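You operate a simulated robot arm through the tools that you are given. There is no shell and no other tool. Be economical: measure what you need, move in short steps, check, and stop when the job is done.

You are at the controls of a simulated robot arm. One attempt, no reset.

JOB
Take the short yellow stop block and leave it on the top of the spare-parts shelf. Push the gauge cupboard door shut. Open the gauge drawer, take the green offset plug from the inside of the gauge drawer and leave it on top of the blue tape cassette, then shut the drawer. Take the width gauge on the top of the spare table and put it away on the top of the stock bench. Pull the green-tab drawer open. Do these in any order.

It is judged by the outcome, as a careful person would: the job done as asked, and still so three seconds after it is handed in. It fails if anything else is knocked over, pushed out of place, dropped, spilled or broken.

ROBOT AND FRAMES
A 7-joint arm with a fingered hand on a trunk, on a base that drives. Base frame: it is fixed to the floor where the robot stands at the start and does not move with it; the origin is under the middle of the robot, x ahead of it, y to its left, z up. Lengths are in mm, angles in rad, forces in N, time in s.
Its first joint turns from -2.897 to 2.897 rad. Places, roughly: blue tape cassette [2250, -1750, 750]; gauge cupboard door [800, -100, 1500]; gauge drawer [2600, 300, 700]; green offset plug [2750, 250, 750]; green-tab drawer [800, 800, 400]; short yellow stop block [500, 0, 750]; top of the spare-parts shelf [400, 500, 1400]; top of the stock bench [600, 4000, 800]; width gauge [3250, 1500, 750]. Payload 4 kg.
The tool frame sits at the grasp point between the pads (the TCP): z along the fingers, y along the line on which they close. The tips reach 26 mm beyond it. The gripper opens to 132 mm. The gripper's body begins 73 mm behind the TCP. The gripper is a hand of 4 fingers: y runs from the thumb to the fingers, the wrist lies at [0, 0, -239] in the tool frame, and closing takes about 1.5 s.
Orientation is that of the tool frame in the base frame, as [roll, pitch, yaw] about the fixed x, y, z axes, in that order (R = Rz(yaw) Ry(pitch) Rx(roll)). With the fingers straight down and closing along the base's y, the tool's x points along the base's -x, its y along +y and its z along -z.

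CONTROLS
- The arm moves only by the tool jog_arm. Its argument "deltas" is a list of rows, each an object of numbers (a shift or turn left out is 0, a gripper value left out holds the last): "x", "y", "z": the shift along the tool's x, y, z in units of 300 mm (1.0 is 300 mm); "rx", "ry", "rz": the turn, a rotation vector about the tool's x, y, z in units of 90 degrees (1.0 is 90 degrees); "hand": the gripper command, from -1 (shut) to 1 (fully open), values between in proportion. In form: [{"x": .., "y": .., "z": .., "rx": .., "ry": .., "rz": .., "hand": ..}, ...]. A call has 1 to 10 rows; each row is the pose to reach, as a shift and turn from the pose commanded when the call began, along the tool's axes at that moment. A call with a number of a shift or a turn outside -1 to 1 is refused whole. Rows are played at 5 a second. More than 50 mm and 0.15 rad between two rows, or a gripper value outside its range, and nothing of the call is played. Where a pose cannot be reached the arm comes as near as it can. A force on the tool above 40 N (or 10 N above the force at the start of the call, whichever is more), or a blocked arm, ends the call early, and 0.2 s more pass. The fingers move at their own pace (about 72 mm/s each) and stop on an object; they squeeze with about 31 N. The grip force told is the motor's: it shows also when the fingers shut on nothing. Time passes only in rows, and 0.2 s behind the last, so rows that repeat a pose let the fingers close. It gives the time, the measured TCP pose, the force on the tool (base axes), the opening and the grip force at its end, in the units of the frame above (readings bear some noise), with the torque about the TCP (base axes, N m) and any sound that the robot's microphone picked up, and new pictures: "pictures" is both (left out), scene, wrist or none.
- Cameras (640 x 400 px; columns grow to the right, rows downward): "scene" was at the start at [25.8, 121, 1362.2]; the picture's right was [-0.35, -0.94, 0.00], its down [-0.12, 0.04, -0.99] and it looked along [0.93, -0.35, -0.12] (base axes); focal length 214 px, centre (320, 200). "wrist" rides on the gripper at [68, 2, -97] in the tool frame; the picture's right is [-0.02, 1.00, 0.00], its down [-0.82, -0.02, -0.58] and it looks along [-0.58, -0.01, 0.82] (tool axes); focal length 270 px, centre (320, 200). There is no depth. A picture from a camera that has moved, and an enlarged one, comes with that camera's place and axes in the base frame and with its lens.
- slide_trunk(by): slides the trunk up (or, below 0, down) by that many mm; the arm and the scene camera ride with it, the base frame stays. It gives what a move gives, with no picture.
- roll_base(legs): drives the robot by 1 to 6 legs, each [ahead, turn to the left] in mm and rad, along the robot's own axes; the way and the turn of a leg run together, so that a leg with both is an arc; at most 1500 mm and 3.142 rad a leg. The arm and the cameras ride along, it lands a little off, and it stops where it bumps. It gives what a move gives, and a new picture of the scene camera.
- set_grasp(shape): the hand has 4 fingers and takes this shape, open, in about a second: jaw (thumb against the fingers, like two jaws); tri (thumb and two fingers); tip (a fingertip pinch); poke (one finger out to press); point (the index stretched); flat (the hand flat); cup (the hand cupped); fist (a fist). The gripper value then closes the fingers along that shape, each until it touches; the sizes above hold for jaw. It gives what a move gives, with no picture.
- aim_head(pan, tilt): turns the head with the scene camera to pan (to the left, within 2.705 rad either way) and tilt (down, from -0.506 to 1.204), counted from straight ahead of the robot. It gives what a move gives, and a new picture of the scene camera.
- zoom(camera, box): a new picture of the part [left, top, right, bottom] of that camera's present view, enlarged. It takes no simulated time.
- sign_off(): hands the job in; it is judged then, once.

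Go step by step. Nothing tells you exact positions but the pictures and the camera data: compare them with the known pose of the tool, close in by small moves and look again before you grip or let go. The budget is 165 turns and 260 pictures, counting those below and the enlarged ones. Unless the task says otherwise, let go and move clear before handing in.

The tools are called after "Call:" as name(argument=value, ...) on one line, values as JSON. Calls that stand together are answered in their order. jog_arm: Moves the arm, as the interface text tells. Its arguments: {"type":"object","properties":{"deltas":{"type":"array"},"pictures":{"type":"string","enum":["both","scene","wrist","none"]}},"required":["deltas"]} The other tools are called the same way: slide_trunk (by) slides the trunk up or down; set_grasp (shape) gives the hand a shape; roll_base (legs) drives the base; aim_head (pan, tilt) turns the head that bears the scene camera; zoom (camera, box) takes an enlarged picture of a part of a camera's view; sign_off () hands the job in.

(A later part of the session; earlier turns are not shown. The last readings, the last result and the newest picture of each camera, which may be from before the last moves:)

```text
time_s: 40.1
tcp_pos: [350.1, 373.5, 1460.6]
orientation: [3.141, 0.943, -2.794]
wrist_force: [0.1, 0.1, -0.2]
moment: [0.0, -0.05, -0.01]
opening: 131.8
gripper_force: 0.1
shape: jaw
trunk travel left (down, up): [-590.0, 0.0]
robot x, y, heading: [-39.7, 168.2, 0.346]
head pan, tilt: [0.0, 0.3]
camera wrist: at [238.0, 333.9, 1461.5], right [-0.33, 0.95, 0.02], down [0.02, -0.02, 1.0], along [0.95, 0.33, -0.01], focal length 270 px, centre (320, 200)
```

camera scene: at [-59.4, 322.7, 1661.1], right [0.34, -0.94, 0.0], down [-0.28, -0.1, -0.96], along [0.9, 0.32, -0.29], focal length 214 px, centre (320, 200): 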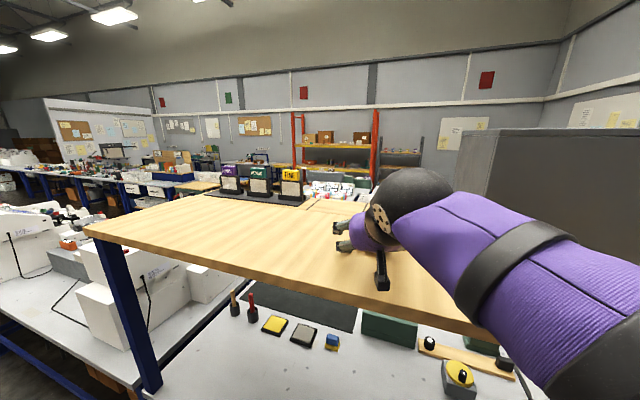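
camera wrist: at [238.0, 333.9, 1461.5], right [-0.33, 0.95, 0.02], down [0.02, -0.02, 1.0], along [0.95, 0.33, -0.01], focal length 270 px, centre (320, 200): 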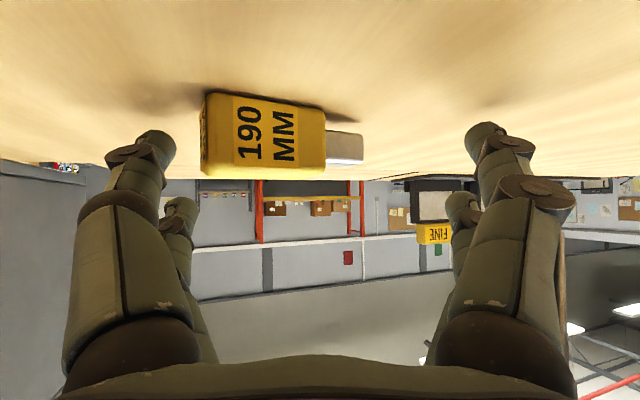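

The block lies at rest on the shelf with the fingers clear of it. I'll rise a little and back away along the same line.

Call:
jog_arm(deltas=[{"x": -0.1, "z": -0.075}, {"x": -0.16, "z": -0.12}], pictures="none")

Call:
roll_base(legs=[[-520, 0], [0, -0.35]])

Call:
aim_head(pan=-0.6, tilt=0.45)

Call:
zoom(camera="scene", box=[0, 100, 320, 300])

```text
time_s: 40.7
tcp_pos: [349.3, 372.4, 1521.7]
orientation: [-3.141, 0.94, -2.796]
wrist_force: [0.1, 0.0, -0.5]
moment: [0.01, 0.0, -0.02]
opening: 132.0
gripper_force: 0.0
shape: jaw
trunk travel left (down, up): [-590.0, 0.0]
robot x, y, heading: [-35.3, 169.7, 0.34]
head pan, tilt: [0.0, 0.3]
```

```text
time_s: 44.9
tcp_pos: [-93.8, 49.6, 1521.5]
orientation: [-3.141, 0.943, -3.139]
wrist_force: [-0.1, -0.4, -0.7]
moment: [-0.02, 0.03, -0.01]
opening: 132.2
gripper_force: 0.0
shape: jaw
trunk travel left (down, up): [-590.0, 0.0]
robot x, y, heading: [-528.5, -11.8, -0.002]
head pan, tilt: [0.0, 0.3]
camera scene: at [-495.0, 142.5, 1660.7], right [0.0, -1.0, 0.0], down [-0.3, 0.0, -0.96], along [0.96, 0.0, -0.3], focal length 214 px, centre (320, 200)
```

scene: 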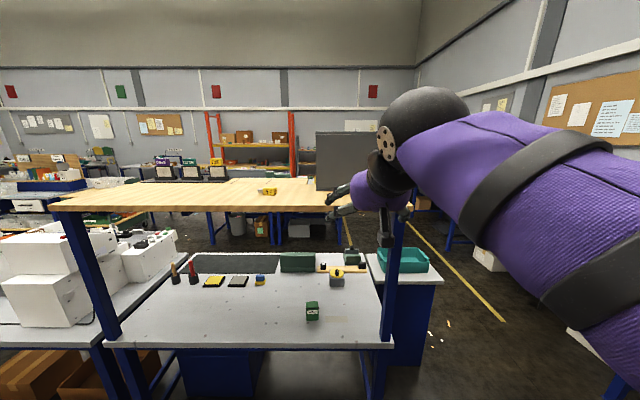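

```text
time_s: 45.9
tcp_pos: [-92.3, 50.2, 1521.5]
orientation: [3.141, 0.942, -3.138]
wrist_force: [-0.3, 0.4, -0.7]
moment: [-0.01, 0.01, 0.02]
opening: 131.7
gripper_force: 0.1
shape: jaw
trunk travel left (down, up): [-590.0, 0.0]
robot x, y, heading: [-526.7, -13.5, -0.003]
head pan, tilt: [-0.6, 0.45]
camera scene: at [-512.5, 90.7, 1646.8], right [-0.56, -0.83, 0.0], down [-0.36, 0.24, -0.9], along [0.74, -0.51, -0.44], focal length 214 px, centre (320, 200)
```

scene: 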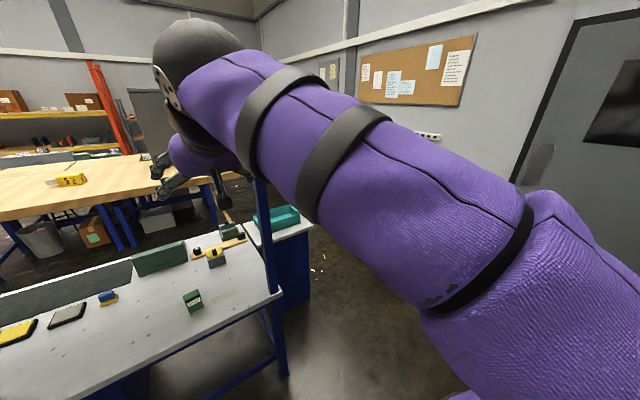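

```text
2.00 times, centred on (160, 200) of scene
camera zoom: at [-512.5, 90.7, 1646.8], right [-0.56, -0.83, 0.0], down [-0.36, 0.24, -0.9], along [0.74, -0.51, -0.44], focal length 429 px, centre (640, 200)
```

zoom: 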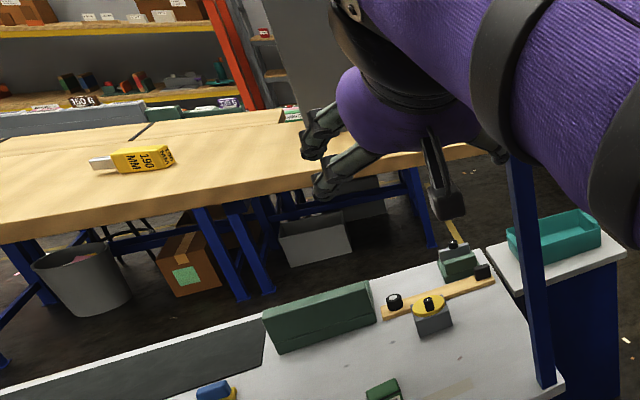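

The block rests on the shelf. Next I'll fold the arm back to tool-down at a compact height for driving, and look at the right-hand passage.

Call:
jog_arm(deltas=[{"x": 0.12, "z": 0.09, "ry": 0.09}, {"x": 0.24, "z": 0.18, "ry": 0.18}, {"x": 0.36, "z": 0.26, "ry": 0.27}, {"x": 0.48, "z": 0.35, "ry": 0.36}, {"x": 0.6, "z": 0.44, "ry": 0.45}, {"x": 0.73, "z": 0.53, "ry": 0.54}, {"x": 0.8, "z": 0.5, "ry": 0.6}], pictures="none")

Call:
aim_head(pan=-0.7, tilt=0.35)

```text
time_s: 47.5
tcp_pos: [-113.4, 50.5, 1238.7]
orientation: [-3.141, -0.002, -3.137]
wrist_force: [0.0, 0.2, -0.2]
moment: [-0.01, 0.03, 0.02]
opening: 132.0
gripper_force: 0.1
shape: jaw
trunk travel left (down, up): [-590.0, 0.0]
robot x, y, heading: [-526.4, -6.8, 0.0]
head pan, tilt: [-0.6, 0.45]
```

```text
time_s: 48.1
tcp_pos: [-112.7, 51.0, 1239.7]
orientation: [3.141, 0.001, -3.137]
wrist_force: [0.5, -0.4, 0.1]
moment: [0.02, 0.0, 0.01]
opening: 131.9
gripper_force: 0.1
shape: jaw
trunk travel left (down, up): [-590.0, 0.0]
robot x, y, heading: [-528.1, -8.1, 0.0]
head pan, tilt: [-0.7, 0.351]
camera scene: at [-517.0, 82.6, 1656.0], right [-0.64, -0.77, 0.0], down [-0.26, 0.22, -0.94], along [0.72, -0.6, -0.34], focal length 214 px, centre (320, 200)
```

scene: 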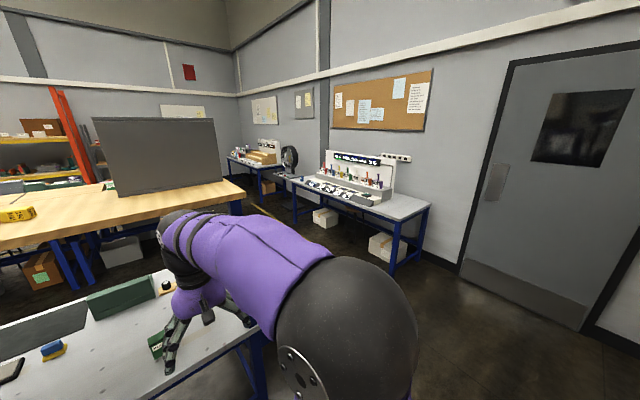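

The passage on the right is about 0.9 m wide, centred near y≈-1000. I'll drive round through it in steps.

Call:
roll_base(legs=[[0, -1.571], [1000, 0], [0, 1.571]])

Call:
aim_head(pan=0.0, tilt=0.35)

```text
time_s: 61.0
tcp_pos: [-105.3, -964.8, 1240.1]
orientation: [-3.141, -0.001, -3.141]
wrist_force: [-0.9, 0.5, -0.4]
moment: [0.0, -0.03, 0.02]
opening: 132.0
gripper_force: 0.0
shape: jaw
trunk travel left (down, up): [-590.0, 0.0]
robot x, y, heading: [-521.6, -1024.0, 0.004]
head pan, tilt: [-0.7, 0.351]
camera scene: at [-508.5, -931.8, 1656.0], right [-0.64, -0.77, 0.0], down [-0.26, 0.22, -0.94], along [0.72, -0.6, -0.34], focal length 214 px, centre (320, 200)
```

scene: 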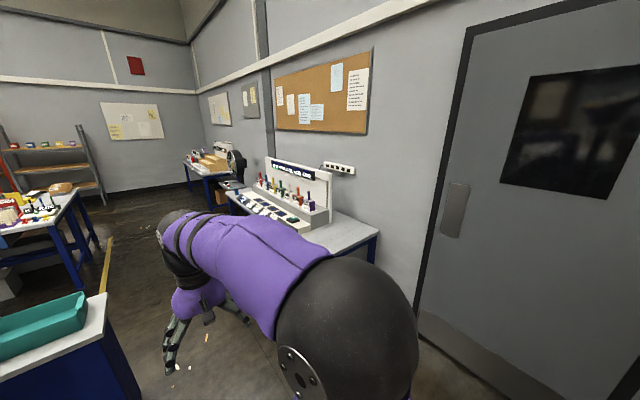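

```text
time_s: 62.0
tcp_pos: [-105.9, -965.3, 1238.8]
orientation: [-3.141, 0.001, -3.14]
wrist_force: [-0.1, -0.3, -0.4]
moment: [0.01, 0.01, 0.01]
opening: 131.8
gripper_force: 0.0
shape: jaw
trunk travel left (down, up): [-590.0, 0.0]
robot x, y, heading: [-520.0, -1024.7, -0.004]
head pan, tilt: [0.0, 0.351]
camera scene: at [-486.7, -871.9, 1656.0], right [0.0, -1.0, 0.0], down [-0.34, 0.0, -0.94], along [0.94, 0.0, -0.34], focal length 214 px, centre (320, 200)
```

scene: 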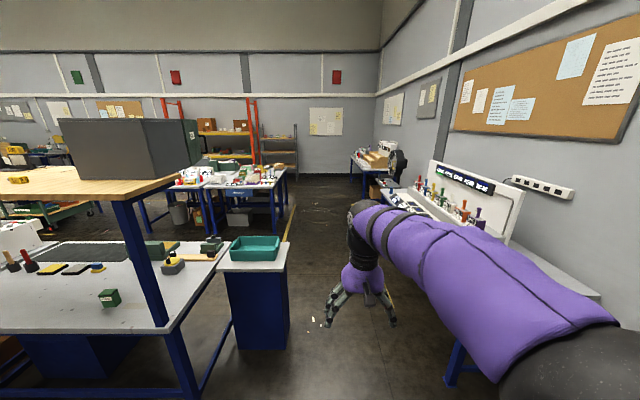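

The passage is clear: the cabinet edge is at y≈-640 and the right bench front at y≈-1700. I'll drive forward with a slight shift to the right.

Call:
roll_base(legs=[[800, -0.16], [800, 0.16], [300, 0]])

Call:
aim_head(pan=1.9, tilt=0.35)

Call:
aim_head(pan=0.8, tilt=0.4)

Call:
aim_head(pan=-0.5, tilt=0.45)

```text
time_s: 71.9
tcp_pos: [1786.2, -1124.0, 1239.3]
orientation: [-3.141, -0.001, 3.123]
wrist_force: [-0.3, 0.0, 0.1]
moment: [-0.05, 0.02, 0.01]
opening: 131.9
gripper_force: 0.1
shape: jaw
trunk travel left (down, up): [-590.0, 0.0]
robot x, y, heading: [1373.4, -1173.5, -0.022]
head pan, tilt: [0.0, 0.351]
camera scene: at [1406.6, -1022.6, 1656.0], right [-0.02, -1.0, 0.0], down [-0.34, 0.01, -0.94], along [0.94, -0.02, -0.34], focal length 214 px, centre (320, 200)
```

scene: 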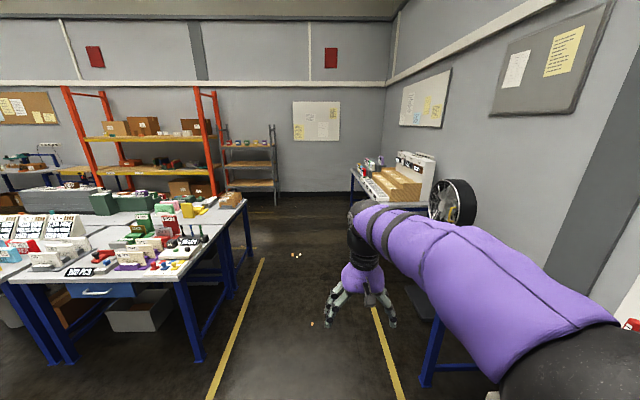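

```text
time_s: 73.7
tcp_pos: [1785.7, -1124.4, 1240.3]
orientation: [3.141, 0.001, 3.123]
wrist_force: [-0.7, -0.3, 0.1]
moment: [0.0, -0.01, 0.01]
opening: 131.7
gripper_force: 0.0
shape: jaw
trunk travel left (down, up): [-590.0, 0.0]
robot x, y, heading: [1372.1, -1177.7, -0.019]
head pan, tilt: [1.901, 0.351]
camera scene: at [1284.6, -932.0, 1656.0], right [0.95, 0.3, 0.0], down [0.1, -0.33, -0.94], along [-0.29, 0.89, -0.34], focal length 214 px, centre (320, 200)
```

scene: 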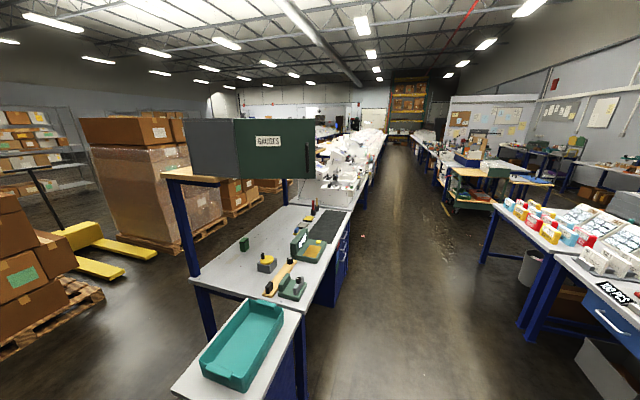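

```text
time_s: 75.1
tcp_pos: [1785.4, -1123.8, 1239.8]
orientation: [-3.141, -0.001, 3.121]
wrist_force: [-0.6, -0.6, 0.4]
moment: [-0.02, 0.0, -0.01]
opening: 131.7
gripper_force: 0.1
shape: jaw
trunk travel left (down, up): [-590.0, 0.0]
robot x, y, heading: [1371.3, -1172.5, -0.022]
head pan, tilt: [0.799, 0.4]
camera scene: at [1378.7, -955.6, 1651.5], right [0.7, -0.71, 0.0], down [-0.28, -0.27, -0.92], along [0.66, 0.65, -0.39], focal length 214 px, centre (320, 200)
```

scene: 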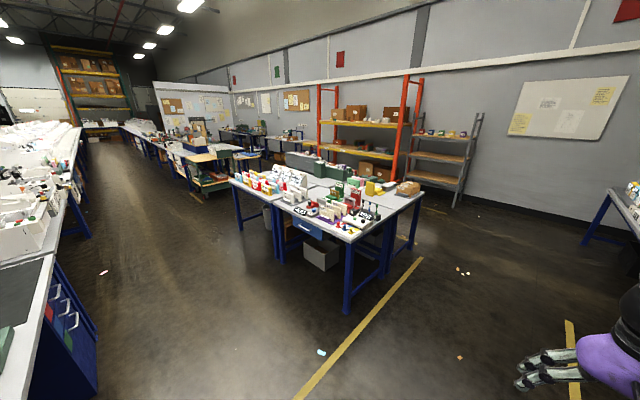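

```text
time_s: 76.5
tcp_pos: [1785.6, -1123.0, 1240.8]
orientation: [3.142, 0.001, 3.123]
wrist_force: [-0.4, 0.6, 0.2]
moment: [0.0, 0.03, 0.04]
opening: 132.0
gripper_force: 0.0
shape: jaw
trunk travel left (down, up): [-590.0, 0.0]
robot x, y, heading: [1373.5, -1175.3, -0.022]
head pan, tilt: [-0.499, 0.45]
camera scene: at [1392.6, -1066.3, 1646.8], right [-0.5, -0.87, 0.0], down [-0.38, 0.22, -0.9], along [0.78, -0.45, -0.44], focal length 214 px, centre (320, 200)
```

scene: 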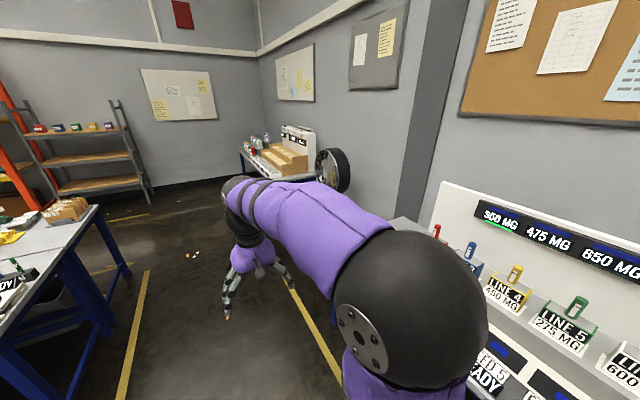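

The cupboard has a green "GAUGES" door facing +x and standing partly open. The coloured-tab drawers are under the bench on this side. I'll zoom in on both.

Call:
aim_head(pan=2.1, tilt=0.35)

Call:
zoom(camera="scene", box=[240, 90, 440, 220])

Call:
zoom(camera="scene", box=[320, 150, 520, 280])

```text
time_s: 78.9
tcp_pos: [1785.4, -1124.0, 1239.5]
orientation: [-3.141, -0.001, 3.124]
wrist_force: [0.4, -0.5, 0.3]
moment: [-0.01, 0.01, 0.02]
opening: 132.1
gripper_force: 0.0
shape: jaw
trunk travel left (down, up): [-590.0, 0.0]
robot x, y, heading: [1371.9, -1175.1, -0.021]
head pan, tilt: [2.1, 0.351]
camera scene: at [1267.6, -939.3, 1656.0], right [0.87, 0.49, 0.0], down [0.17, -0.3, -0.94], along [-0.46, 0.82, -0.34], focal length 214 px, centre (320, 200)
```

scene: 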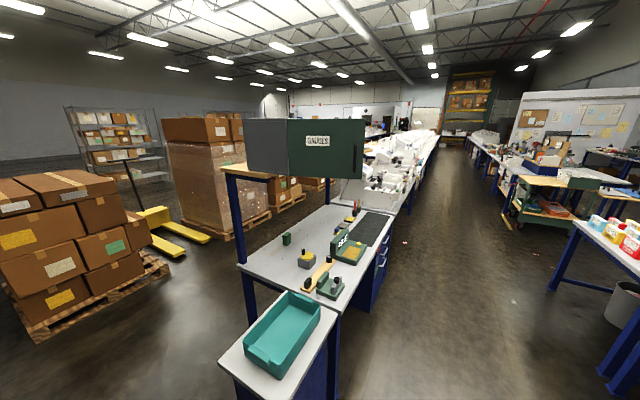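

```text
3.08 times, centred on (340, 155) of scene
camera zoom: at [1267.6, -939.3, 1656.0], right [0.87, 0.49, 0.0], down [0.17, -0.3, -0.94], along [-0.46, 0.82, -0.34], focal length 660 px, centre (258, 338)
```

zoom: 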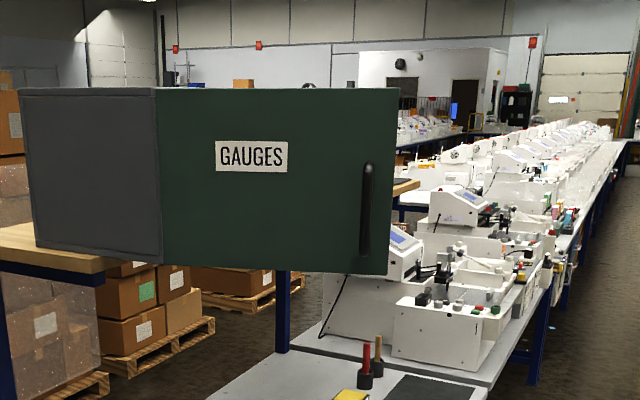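

```text
3.08 times, centred on (420, 215) of scene
camera zoom: at [1267.6, -939.3, 1656.0], right [0.87, 0.49, 0.0], down [0.17, -0.3, -0.94], along [-0.46, 0.82, -0.34], focal length 660 px, centre (12, 154)
```

zoom: 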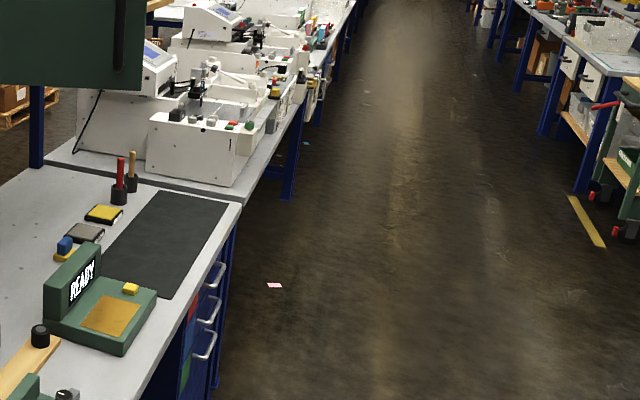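

The door is hinged near [650, -142] and its free edge is at about [978, -42], so it stands roughly 73° open. I'll go to about [1508, -498] facing it diagonally, make a fist pointing forward, and push.

Call:
roll_base(legs=[[0, 1.395], [690, 0], [0, 1.126]])

Call:
set_grasp(shape="fist")

Call:
jog_arm(deltas=[{"ry": -0.09}, {"ry": -0.18, "z": -0.1}, {"ry": -0.27, "z": -0.2}, {"ry": -0.36, "z": -0.3}, {"ry": -0.45, "z": -0.4}, {"ry": -0.54, "z": -0.5}, {"ry": -0.63, "z": -0.6}, {"ry": -0.72, "z": -0.7}, {"ry": -0.81, "z": -0.85}, {"ry": -0.9, "z": -1.0}])

```text
time_s: 89.0
tcp_pos: [1135.0, -284.4, 1239.0]
orientation: [3.141, 0.001, -0.642]
wrist_force: [0.2, -0.3, 0.0]
moment: [0.0, 0.04, -0.03]
opening: 131.8
gripper_force: 0.1
shape: jaw
trunk travel left (down, up): [-590.0, 0.0]
robot x, y, heading: [1503.3, -482.6, 2.495]
head pan, tilt: [2.1, 0.351]
camera scene: at [1448.3, -734.5, 1656.0], right [-0.99, 0.11, 0.0], down [0.04, 0.34, -0.94], along [-0.11, -0.93, -0.34], focal length 214 px, centre (320, 200)
```

scene: 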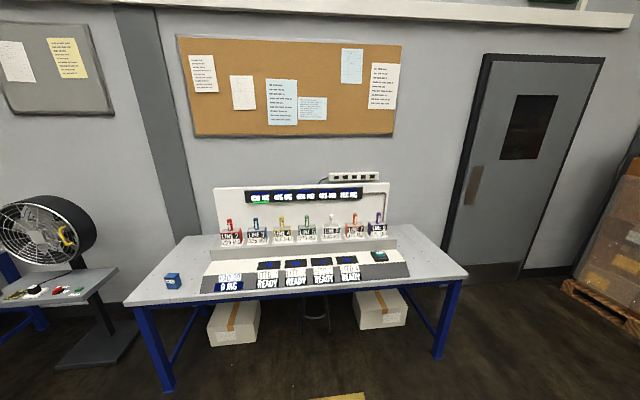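

```text
time_s: 89.9
tcp_pos: [1135.5, -284.9, 1240.1]
orientation: [-3.14, 0.0, -0.642]
wrist_force: [0.0, -0.6, 0.8]
moment: [0.03, 0.03, -0.03]
opening: 0.0
gripper_force: 0.1
shape: fist
trunk travel left (down, up): [-590.0, 0.0]
robot x, y, heading: [1502.8, -486.4, 2.499]
head pan, tilt: [2.1, 0.351]
```

```text
time_s: 92.1
tcp_pos: [1133.6, -286.6, 1538.7]
orientation: [3.14, 1.415, -0.642]
wrist_force: [-0.8, -0.9, 0.8]
moment: [-0.01, -0.01, 0.0]
opening: 0.2
gripper_force: 0.0
shape: fist
trunk travel left (down, up): [-590.0, 0.0]
robot x, y, heading: [1505.7, -483.4, 2.5]
head pan, tilt: [2.1, 0.351]
camera scene: at [1448.3, -734.7, 1656.0], right [-0.99, 0.11, 0.0], down [0.04, 0.34, -0.94], along [-0.11, -0.93, -0.34], focal length 214 px, centre (320, 200)
camera wrist: at [1216.5, -350.9, 1486.2], right [-0.6, -0.8, 0.03], down [0.37, -0.25, 0.9], along [-0.71, 0.55, 0.44], focal length 270 px, centre (320, 200)
```

scene: 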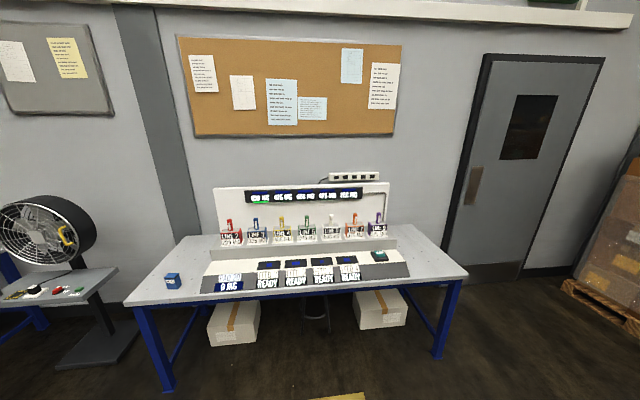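
wrist: 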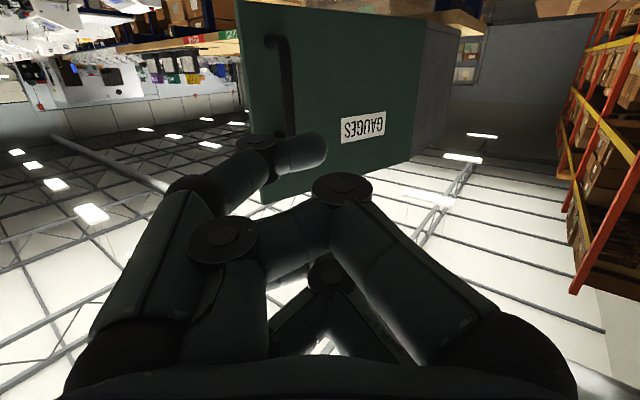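

The fist points at the door. I'll turn the head to face it before pushing.

Call:
aim_head(pan=0.1, tilt=0.3)

```text
time_s: 94.0
tcp_pos: [1133.2, -284.5, 1539.3]
orientation: [3.14, 1.415, -0.644]
wrist_force: [0.5, -0.2, 0.5]
moment: [-0.01, -0.03, 0.01]
opening: 0.1
gripper_force: 0.0
shape: fist
trunk travel left (down, up): [-590.0, 0.0]
robot x, y, heading: [1503.3, -484.7, 2.502]
head pan, tilt: [0.099, 0.3]
camera scene: at [1378.9, -593.9, 1660.7], right [0.52, 0.86, 0.0], down [0.25, -0.15, -0.96], along [-0.82, 0.49, -0.3], focal length 214 px, centre (320, 200)
```

scene: 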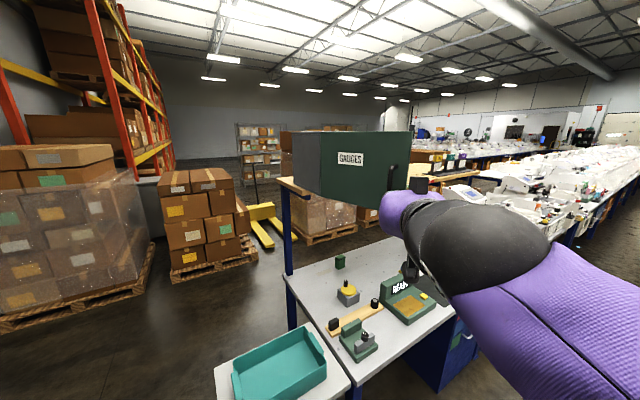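

The line ahead meets the door about 230 mm from its hinge, clear of the handle. I'll drive forward, then finish with small arm pushes.

Call:
roll_base(legs=[[240, 0]])

Call:
jog_arm(deltas=[{"z": 0.15}, {"z": 0.3}, {"z": 0.4}])

```text
time_s: 95.8
tcp_pos: [938.0, -140.7, 1539.5]
orientation: [3.139, 1.415, -0.641]
wrist_force: [0.5, -0.4, 0.5]
moment: [0.01, -0.02, -0.01]
opening: 0.0
gripper_force: 0.1
shape: fist
trunk travel left (down, up): [-590.0, 0.0]
robot x, y, heading: [1310.2, -338.3, 2.504]
head pan, tilt: [0.099, 0.3]
camera scene: at [1182.8, -447.7, 1660.7], right [0.51, 0.86, 0.0], down [0.25, -0.15, -0.95], along [-0.82, 0.49, -0.3], focal length 214 px, centre (320, 200)
```

scene: 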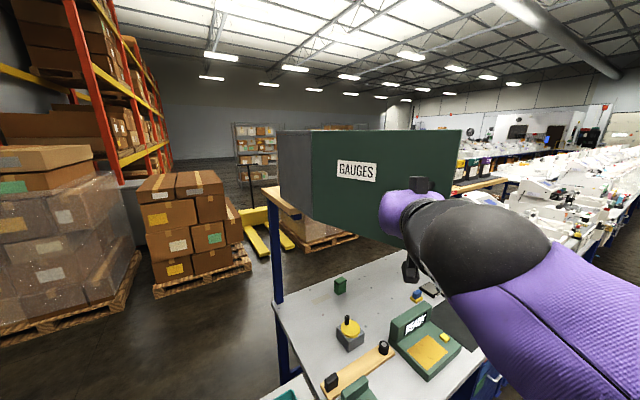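

```text
time_s: 96.6
tcp_pos: [843.5, -70.8, 1518.5]
orientation: [3.137, 1.412, -0.644]
wrist_force: [0.5, 0.0, -0.7]
moment: [0.01, 0.01, -0.03]
opening: 0.0
gripper_force: 0.1
shape: fist
trunk travel left (down, up): [-590.0, 0.0]
robot x, y, heading: [1310.3, -340.7, 2.505]
head pan, tilt: [0.099, 0.3]
camera scene: at [1183.0, -447.9, 1660.7], right [0.51, 0.86, 0.0], down [0.25, -0.15, -0.96], along [-0.82, 0.49, -0.3], focal length 214 px, centre (320, 200)
camera wrist: at [925.6, -134.9, 1465.7], right [-0.6, -0.8, 0.03], down [0.37, -0.25, 0.9], along [-0.71, 0.55, 0.44], focal length 270 px, centre (320, 200)
```

scene: 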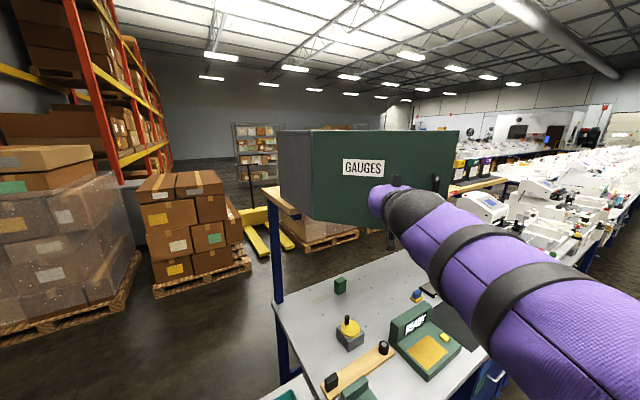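
wrist: 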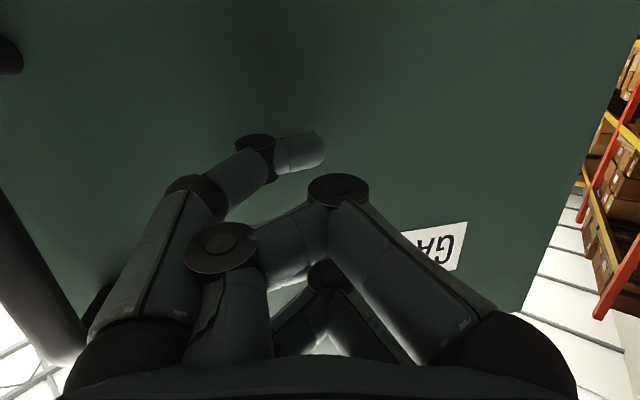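

I'm nearly touching the door. I'll push along the line, keeping level.

Call:
jog_arm(deltas=[{"z": 0.1, "x": -0.016}, {"z": 0.2, "x": -0.03}, {"z": 0.3, "x": -0.046}, {"z": 0.4, "x": -0.06}, {"z": 0.5, "x": -0.075}, {"z": 0.6, "x": -0.09}])

```text
time_s: 98.0
tcp_pos: [699.6, 39.4, 1521.8]
orientation: [3.136, 1.415, -0.649]
wrist_force: [5.8, -1.5, -1.4]
moment: [-0.05, -0.12, -0.03]
opening: 0.0
gripper_force: 0.0
shape: fist
trunk travel left (down, up): [-590.0, 0.0]
robot x, y, heading: [1309.9, -339.3, 2.5]
head pan, tilt: [0.099, 0.3]
camera scene: at [1185.8, -448.4, 1660.9], right [0.51, 0.86, 0.0], down [0.25, -0.15, -0.96], along [-0.82, 0.49, -0.29], focal length 214 px, centre (320, 200)
camera wrist: at [782.4, -25.6, 1467.6], right [-0.6, -0.8, 0.03], down [0.37, -0.25, 0.9], along [-0.71, 0.55, 0.44], focal length 270 px, centre (320, 200)
```

scene: 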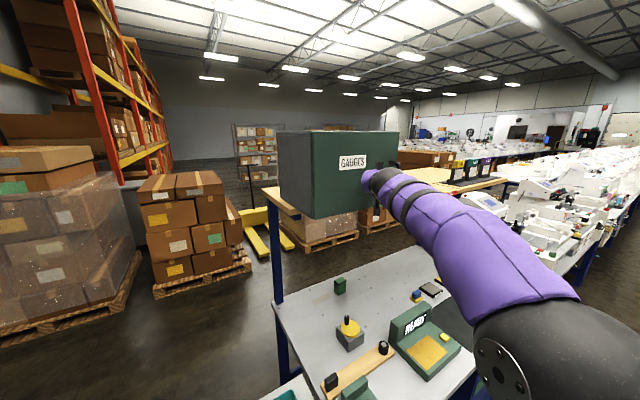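
wrist: 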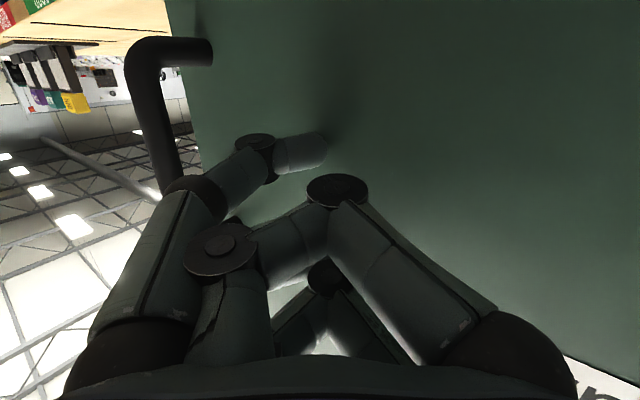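

The door is about 20° from shut. I'll push more toward -x until it stops.

Call:
jog_arm(deltas=[{"z": 0.06, "y": 0.045, "x": -0.01}, {"z": 0.12, "y": 0.09, "x": -0.02}, {"z": 0.18, "y": 0.13, "x": -0.03}, {"z": 0.24, "y": 0.18, "x": -0.04}])

```text
time_s: 98.4
tcp_pos: [695.1, 46.4, 1521.3]
orientation: [-3.113, 1.406, -0.638]
wrist_force: [26.9, -5.0, -5.8]
moment: [-0.09, -0.46, -0.01]
opening: 0.1
gripper_force: 0.1
shape: fist
trunk travel left (down, up): [-590.0, 0.0]
robot x, y, heading: [1308.1, -338.3, 2.503]
head pan, tilt: [0.099, 0.3]
stopped in row 1: the force on the tool passed its limit (the readings are from after the stop); the commanded pose is now the measured one
camera scene: at [1189.7, -449.8, 1661.0], right [0.51, 0.86, 0.0], down [0.25, -0.15, -0.96], along [-0.82, 0.49, -0.29], focal length 214 px, centre (320, 200)
camera wrist: at [777.3, -20.3, 1467.9], right [-0.62, -0.78, 0.02], down [0.35, -0.26, 0.9], along [-0.7, 0.56, 0.44], focal length 270 px, centre (320, 200)
```

scene: 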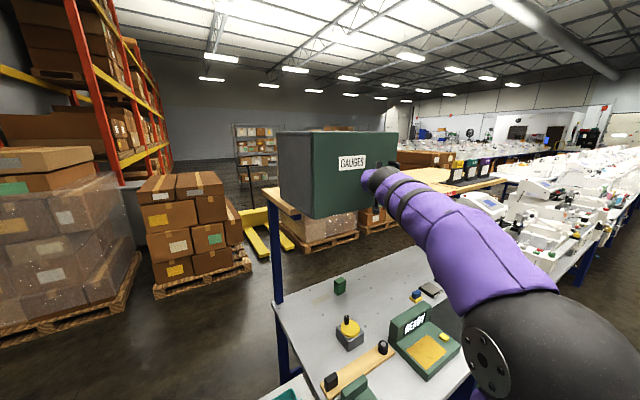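
wrist: 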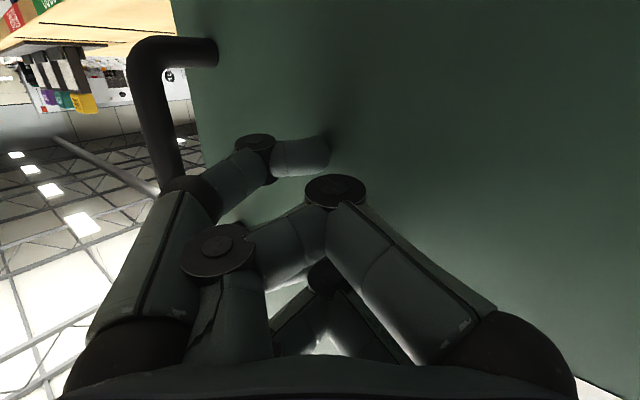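

The force rose suddenly, so the door may already be shut. I'll zoom in to check.

Call:
zoom(camera="scene", box=[260, 110, 480, 240])

```text
2.91 times, centred on (370, 175) of scene
camera zoom: at [1189.7, -449.8, 1661.0], right [0.51, 0.86, 0.0], down [0.25, -0.15, -0.96], along [-0.82, 0.49, -0.29], focal length 624 px, centre (174, 273)
```

zoom: 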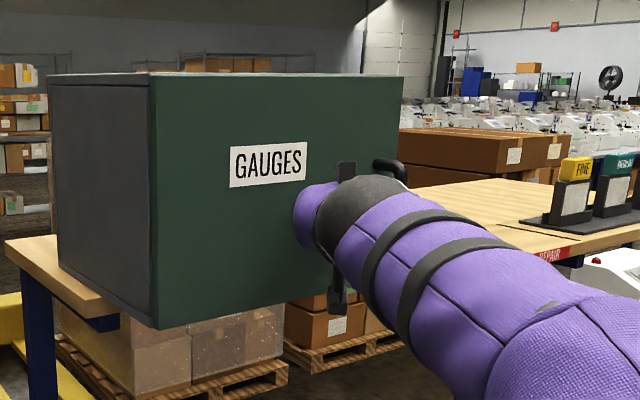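

Geometry puts the free edge at about [657, 190], so the door is shut. I'll back off and drive up the aisle to face the tab drawers.

Call:
jog_arm(deltas=[{"z": -0.15, "x": 0.02}, {"z": -0.3, "x": 0.04}, {"z": -0.45, "x": 0.06}, {"z": -0.6, "x": 0.08}, {"z": -0.75, "x": 0.1}], pictures="none")

Call:
roll_base(legs=[[-350, 0]])

Call:
zoom(camera="scene", box=[280, 110, 500, 240])

```text
time_s: 99.6
tcp_pos: [869.6, -94.2, 1527.3]
orientation: [-3.123, 1.406, -0.636]
wrist_force: [0.2, 0.1, -0.6]
moment: [0.04, 0.0, 0.0]
opening: 0.0
gripper_force: 0.0
shape: fist
trunk travel left (down, up): [-590.0, 0.0]
robot x, y, heading: [1308.7, -339.0, 2.5]
head pan, tilt: [0.099, 0.3]
```

```text
time_s: 101.8
tcp_pos: [1145.7, -301.2, 1526.6]
orientation: [-3.118, 1.406, -0.627]
wrist_force: [-0.3, -1.1, 0.3]
moment: [-0.01, 0.02, 0.02]
opening: 0.1
gripper_force: 0.2
shape: fist
trunk travel left (down, up): [-590.0, 0.0]
robot x, y, heading: [1587.3, -547.1, 2.502]
head pan, tilt: [0.099, 0.3]
camera scene: at [1463.8, -655.7, 1660.8], right [0.51, 0.86, 0.0], down [0.25, -0.15, -0.96], along [-0.82, 0.49, -0.3], focal length 214 px, centre (320, 200)
```

scene: 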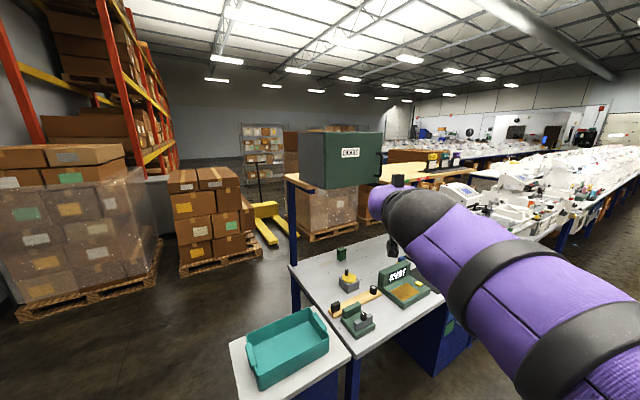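

```text
2.91 times, centred on (390, 175) of scene
camera zoom: at [1463.8, -655.7, 1660.8], right [0.51, 0.86, 0.0], down [0.25, -0.15, -0.96], along [-0.82, 0.49, -0.3], focal length 624 px, centre (116, 273)
```

zoom: 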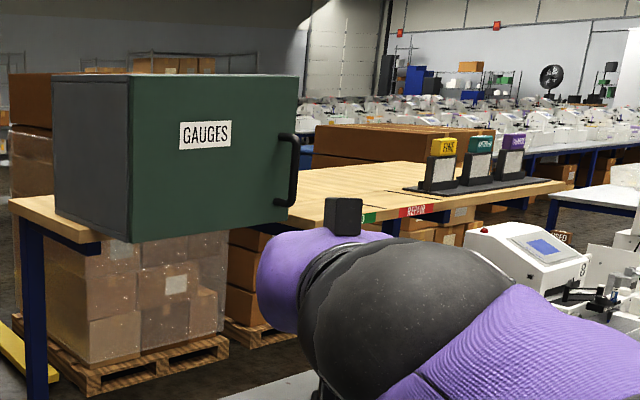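

The door is shut. I'll drive up the aisle, face the drawers, and lower the trunk.

Call:
roll_base(legs=[[0, -0.93], [1250, 0], [0, 1.571]])

Call:
aim_head(pan=0.0, tilt=0.65)

```text
time_s: 114.2
tcp_pos: [1093.8, 637.2, 1527.1]
orientation: [-3.115, 1.405, -0.025]
wrist_force: [0.2, 0.5, -0.6]
moment: [0.01, -0.02, -0.03]
opening: 0.0
gripper_force: 0.1
shape: fist
trunk travel left (down, up): [-590.0, 0.0]
robot x, y, heading: [1592.8, 683.9, 3.105]
head pan, tilt: [0.099, 0.3]
camera scene: at [1554.9, 525.3, 1660.7], right [-0.07, 1.0, 0.0], down [0.3, 0.02, -0.96], along [-0.95, -0.06, -0.3], focal length 214 px, centre (320, 200)
```

scene: 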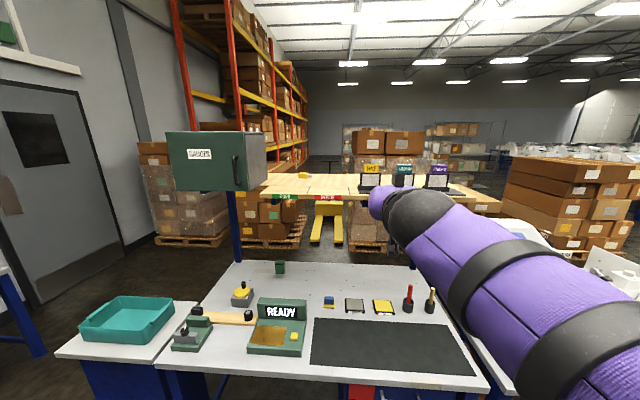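

```text
time_s: 115.0
tcp_pos: [1092.7, 636.8, 1528.2]
orientation: [-3.116, 1.404, -0.027]
wrist_force: [0.8, 0.5, 0.5]
moment: [0.03, 0.0, 0.0]
opening: 0.1
gripper_force: 0.1
shape: fist
trunk travel left (down, up): [-590.0, 0.0]
robot x, y, heading: [1590.4, 685.7, 3.108]
head pan, tilt: [0.0, 0.649]
camera scene: at [1561.2, 534.4, 1629.0], right [0.03, 1.0, 0.0], down [0.6, -0.02, -0.8], along [-0.8, 0.03, -0.6], focal length 214 px, centre (320, 200)
```

scene: 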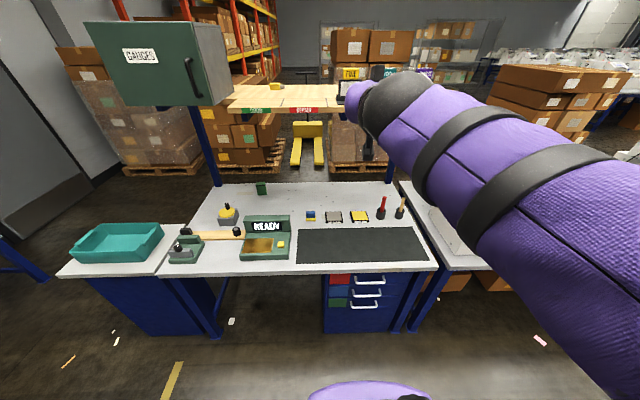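

The drawer unit shows red, blue and green tabs with handles. I'll zoom in on it and on the shelf labels.

Call:
zoom(camera="scene", box=[300, 250, 460, 350])

Call:
zoom(camera="scene", box=[220, 50, 400, 150])

```text
4.00 times, centred on (380, 300) of scene
camera zoom: at [1561.2, 534.4, 1629.0], right [0.03, 1.0, 0.0], down [0.6, -0.02, -0.8], along [-0.8, 0.03, -0.6], focal length 858 px, centre (80, -200)
```

zoom: 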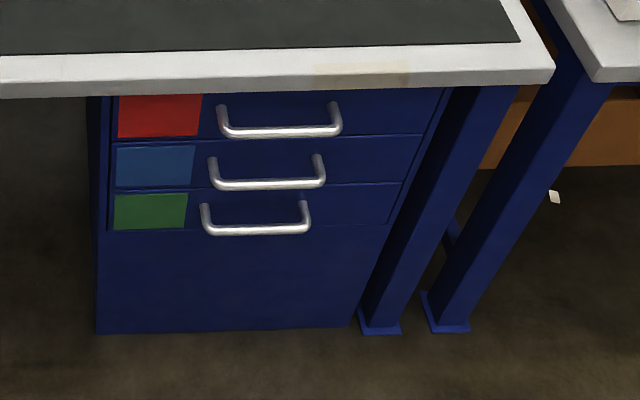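

```text
3.56 times, centred on (310, 100) of scene
camera zoom: at [1561.2, 534.4, 1629.0], right [0.03, 1.0, 0.0], down [0.6, -0.02, -0.8], along [-0.8, 0.03, -0.6], focal length 763 px, centre (356, 556)
```

zoom: 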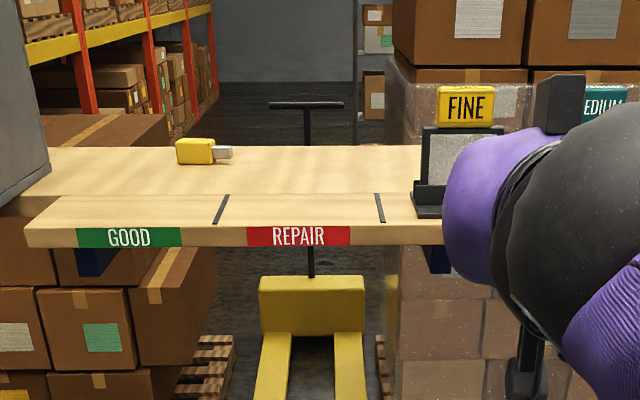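

The green tab is the bottom drawer. Its handle bar is at about [960, 809, 415]. I'll lower the trunk, go back to the jaw shape and roll the hand 90° so it can pinch the horizontal bar.

Call:
slide_trunk(by=-590)

Call:
set_grasp(shape="jaw")

Call:
jog_arm(deltas=[{"rz": 0.09, "x": 0.08}, {"rz": 0.18, "x": 0.16}, {"rz": 0.27, "x": 0.24}, {"rz": 0.36, "x": 0.32}, {"rz": 0.45, "x": 0.4}, {"rz": 0.54, "x": 0.48}, {"rz": 0.63, "x": 0.56}, {"rz": 0.72, "x": 0.64}, {"rz": 0.81, "x": 0.72}, {"rz": 0.9, "x": 0.8}])

```text
refused: -590 is not a number from -400 to 400
```

```text
time_s: 116.0
tcp_pos: [1092.5, 637.2, 1526.8]
orientation: [-3.118, 1.405, -0.025]
wrist_force: [-0.4, -0.6, 0.2]
moment: [-0.01, 0.01, -0.01]
opening: 132.1
gripper_force: 0.1
shape: jaw
trunk travel left (down, up): [-590.0, 0.0]
robot x, y, heading: [1597.7, 688.1, 3.109]
head pan, tilt: [0.0, 0.649]
```

```text
time_s: 117.8
tcp_pos: [1128.0, 590.2, 1337.2]
orientation: [1.773, 0.435, -1.403]
wrist_force: [0.5, 0.5, 0.5]
moment: [-0.01, -0.01, 0.01]
opening: 132.0
gripper_force: 0.1
shape: jaw
trunk travel left (down, up): [-590.0, 0.0]
robot x, y, heading: [1593.6, 688.8, 3.108]
head pan, tilt: [0.0, 0.649]
stopped in row 8: the arm was blocked; the commanded pose is now the measured one
camera scene: at [1561.3, 534.6, 1629.0], right [0.03, 1.0, 0.0], down [0.6, -0.02, -0.8], along [-0.8, 0.03, -0.6], focal length 214 px, centre (320, 200)
camera wrist: at [1232.4, 537.0, 1326.4], right [-0.13, -0.42, 0.9], down [0.45, 0.78, 0.43], along [-0.89, 0.46, 0.08], focal length 270 px, centre (320, 200)
```

scene: 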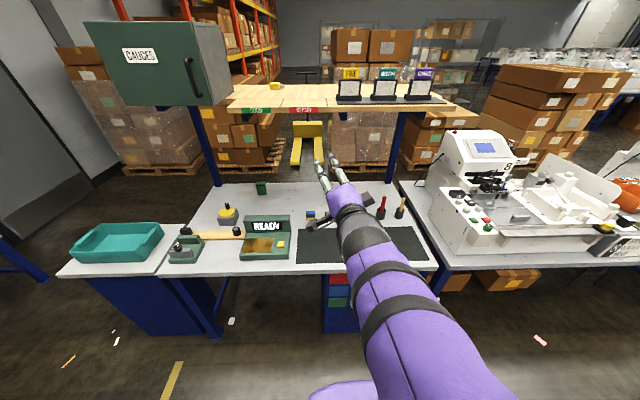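
wrist: 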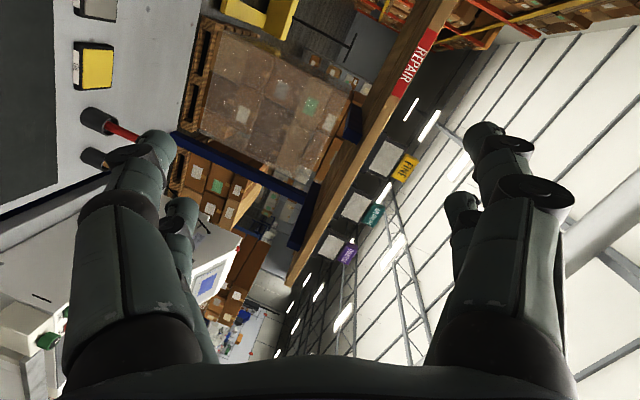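

The roll stopped about two-thirds of the way, blocked by the arm's limits. I'll lower the trunk in two steps and re-orient from a lower pose.

Call:
slide_trunk(by=-395)

Call:
slide_trunk(by=-195)

Call:
aim_head(pan=-0.05, tilt=0.6)

Call:
zoom(camera="scene", box=[240, 130, 480, 310])

```text
time_s: 121.5
tcp_pos: [1117.1, 597.0, 917.6]
orientation: [1.835, 0.403, -1.385]
wrist_force: [0.0, 0.3, 0.0]
moment: [0.01, -0.02, -0.02]
opening: 131.9
gripper_force: 0.0
shape: jaw
trunk travel left (down, up): [-195.0, 395.0]
robot x, y, heading: [1593.7, 686.9, 3.109]
head pan, tilt: [0.0, 0.649]
```

```text
time_s: 123.7
tcp_pos: [1110.3, 598.4, 718.6]
orientation: [1.848, 0.401, -1.38]
wrist_force: [-0.2, 0.0, 0.4]
moment: [-0.01, -0.02, -0.02]
opening: 131.8
gripper_force: 0.0
shape: jaw
trunk travel left (down, up): [0.0, 590.0]
robot x, y, heading: [1592.5, 684.2, 3.108]
head pan, tilt: [0.0, 0.649]
```

```text
time_s: 124.3
tcp_pos: [1110.0, 598.3, 718.4]
orientation: [1.848, 0.402, -1.38]
wrist_force: [-0.1, 1.2, -0.6]
moment: [0.01, 0.01, 0.0]
opening: 131.9
gripper_force: 0.0
shape: jaw
trunk travel left (down, up): [0.0, 590.0]
robot x, y, heading: [1594.1, 685.3, 3.109]
head pan, tilt: [-0.051, 0.6]
camera scene: at [1550.7, 538.8, 1042.2], right [0.08, 1.0, 0.0], down [0.57, -0.05, -0.82], along [-0.82, 0.07, -0.57], focal length 214 px, centre (320, 200)
```

scene: 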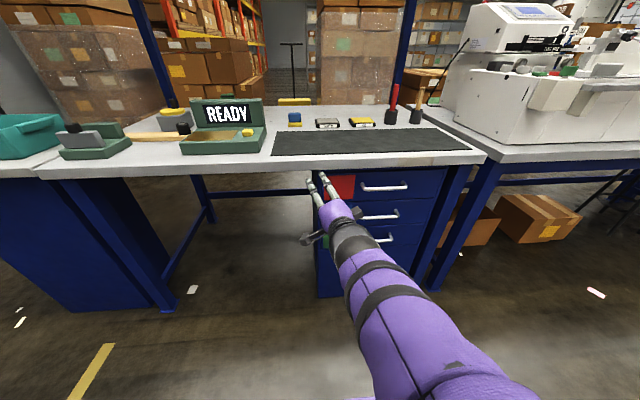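

```text
2.22 times, centred on (360, 220) of scene
camera zoom: at [1550.7, 538.8, 1042.2], right [0.08, 1.0, 0.0], down [0.57, -0.05, -0.82], along [-0.82, 0.07, -0.57], focal length 477 px, centre (231, 156)
```

zoom: 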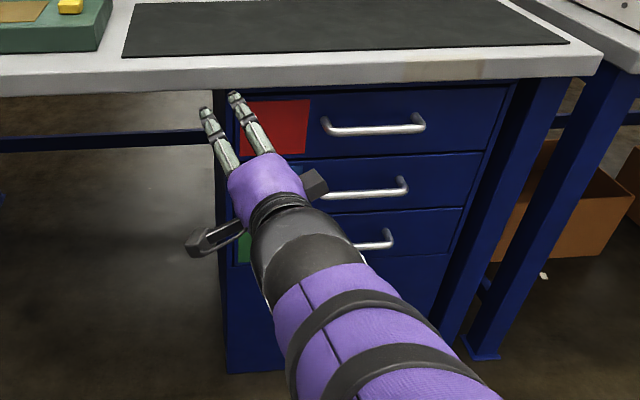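

The bars are at x≈975, y≈803, with green lowest at z≈442. The hand's roll is about 65° of 90°, which is fine for pinching a rod. I'll move down to face the green handle.

Call:
jog_arm(deltas=[{"x": -0.036, "y": -0.133, "z": 0.03}, {"x": -0.072, "y": -0.267, "z": 0.06}, {"x": -0.108, "y": -0.4, "z": 0.09}, {"x": -0.144, "y": -0.533, "z": 0.12}, {"x": -0.18, "y": -0.667, "z": 0.15}, {"x": -0.216, "y": -0.8, "z": 0.18}, {"x": -0.25, "y": -0.935, "z": 0.2}])

Call:
zoom(camera="scene", box=[240, 130, 480, 310])

```text
time_s: 125.9
tcp_pos: [1056.8, 796.1, 517.7]
orientation: [1.775, 0.438, -1.403]
wrist_force: [-0.1, -0.4, -0.3]
moment: [0.0, -0.03, -0.04]
opening: 132.0
gripper_force: 0.1
shape: jaw
out of reach, approached as far as the arm can: row 2, 3, 4, 5, 6, 7
trunk travel left (down, up): [0.0, 590.0]
robot x, y, heading: [1595.0, 685.2, 3.107]
head pan, tilt: [-0.051, 0.6]
camera scene: at [1560.1, 538.8, 1043.3], right [0.08, 1.0, 0.0], down [0.56, -0.05, -0.83], along [-0.82, 0.07, -0.56], focal length 214 px, centre (320, 200)
camera wrist: at [1160.8, 741.9, 507.1], right [-0.13, -0.42, 0.9], down [0.45, 0.78, 0.43], along [-0.89, 0.46, 0.08], focal length 270 px, centre (320, 200)
```

scene: 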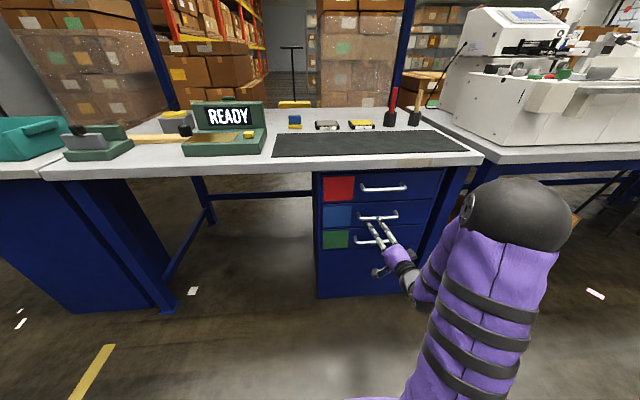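
wrist: 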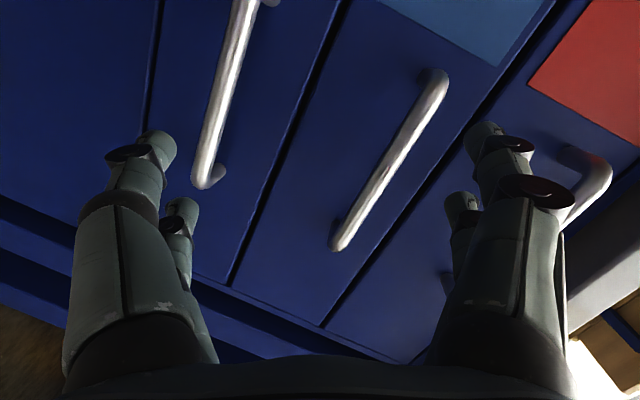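

```text
2.22 times, centred on (360, 220) of scene
camera zoom: at [1560.1, 538.8, 1043.3], right [0.08, 1.0, 0.0], down [0.56, -0.05, -0.83], along [-0.82, 0.07, -0.56], focal length 477 px, centre (231, 156)
```

zoom: 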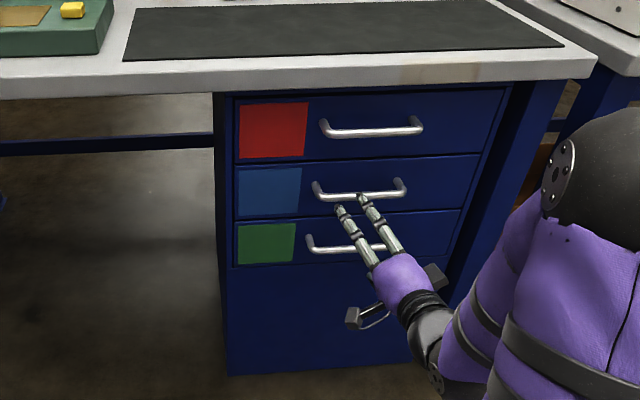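

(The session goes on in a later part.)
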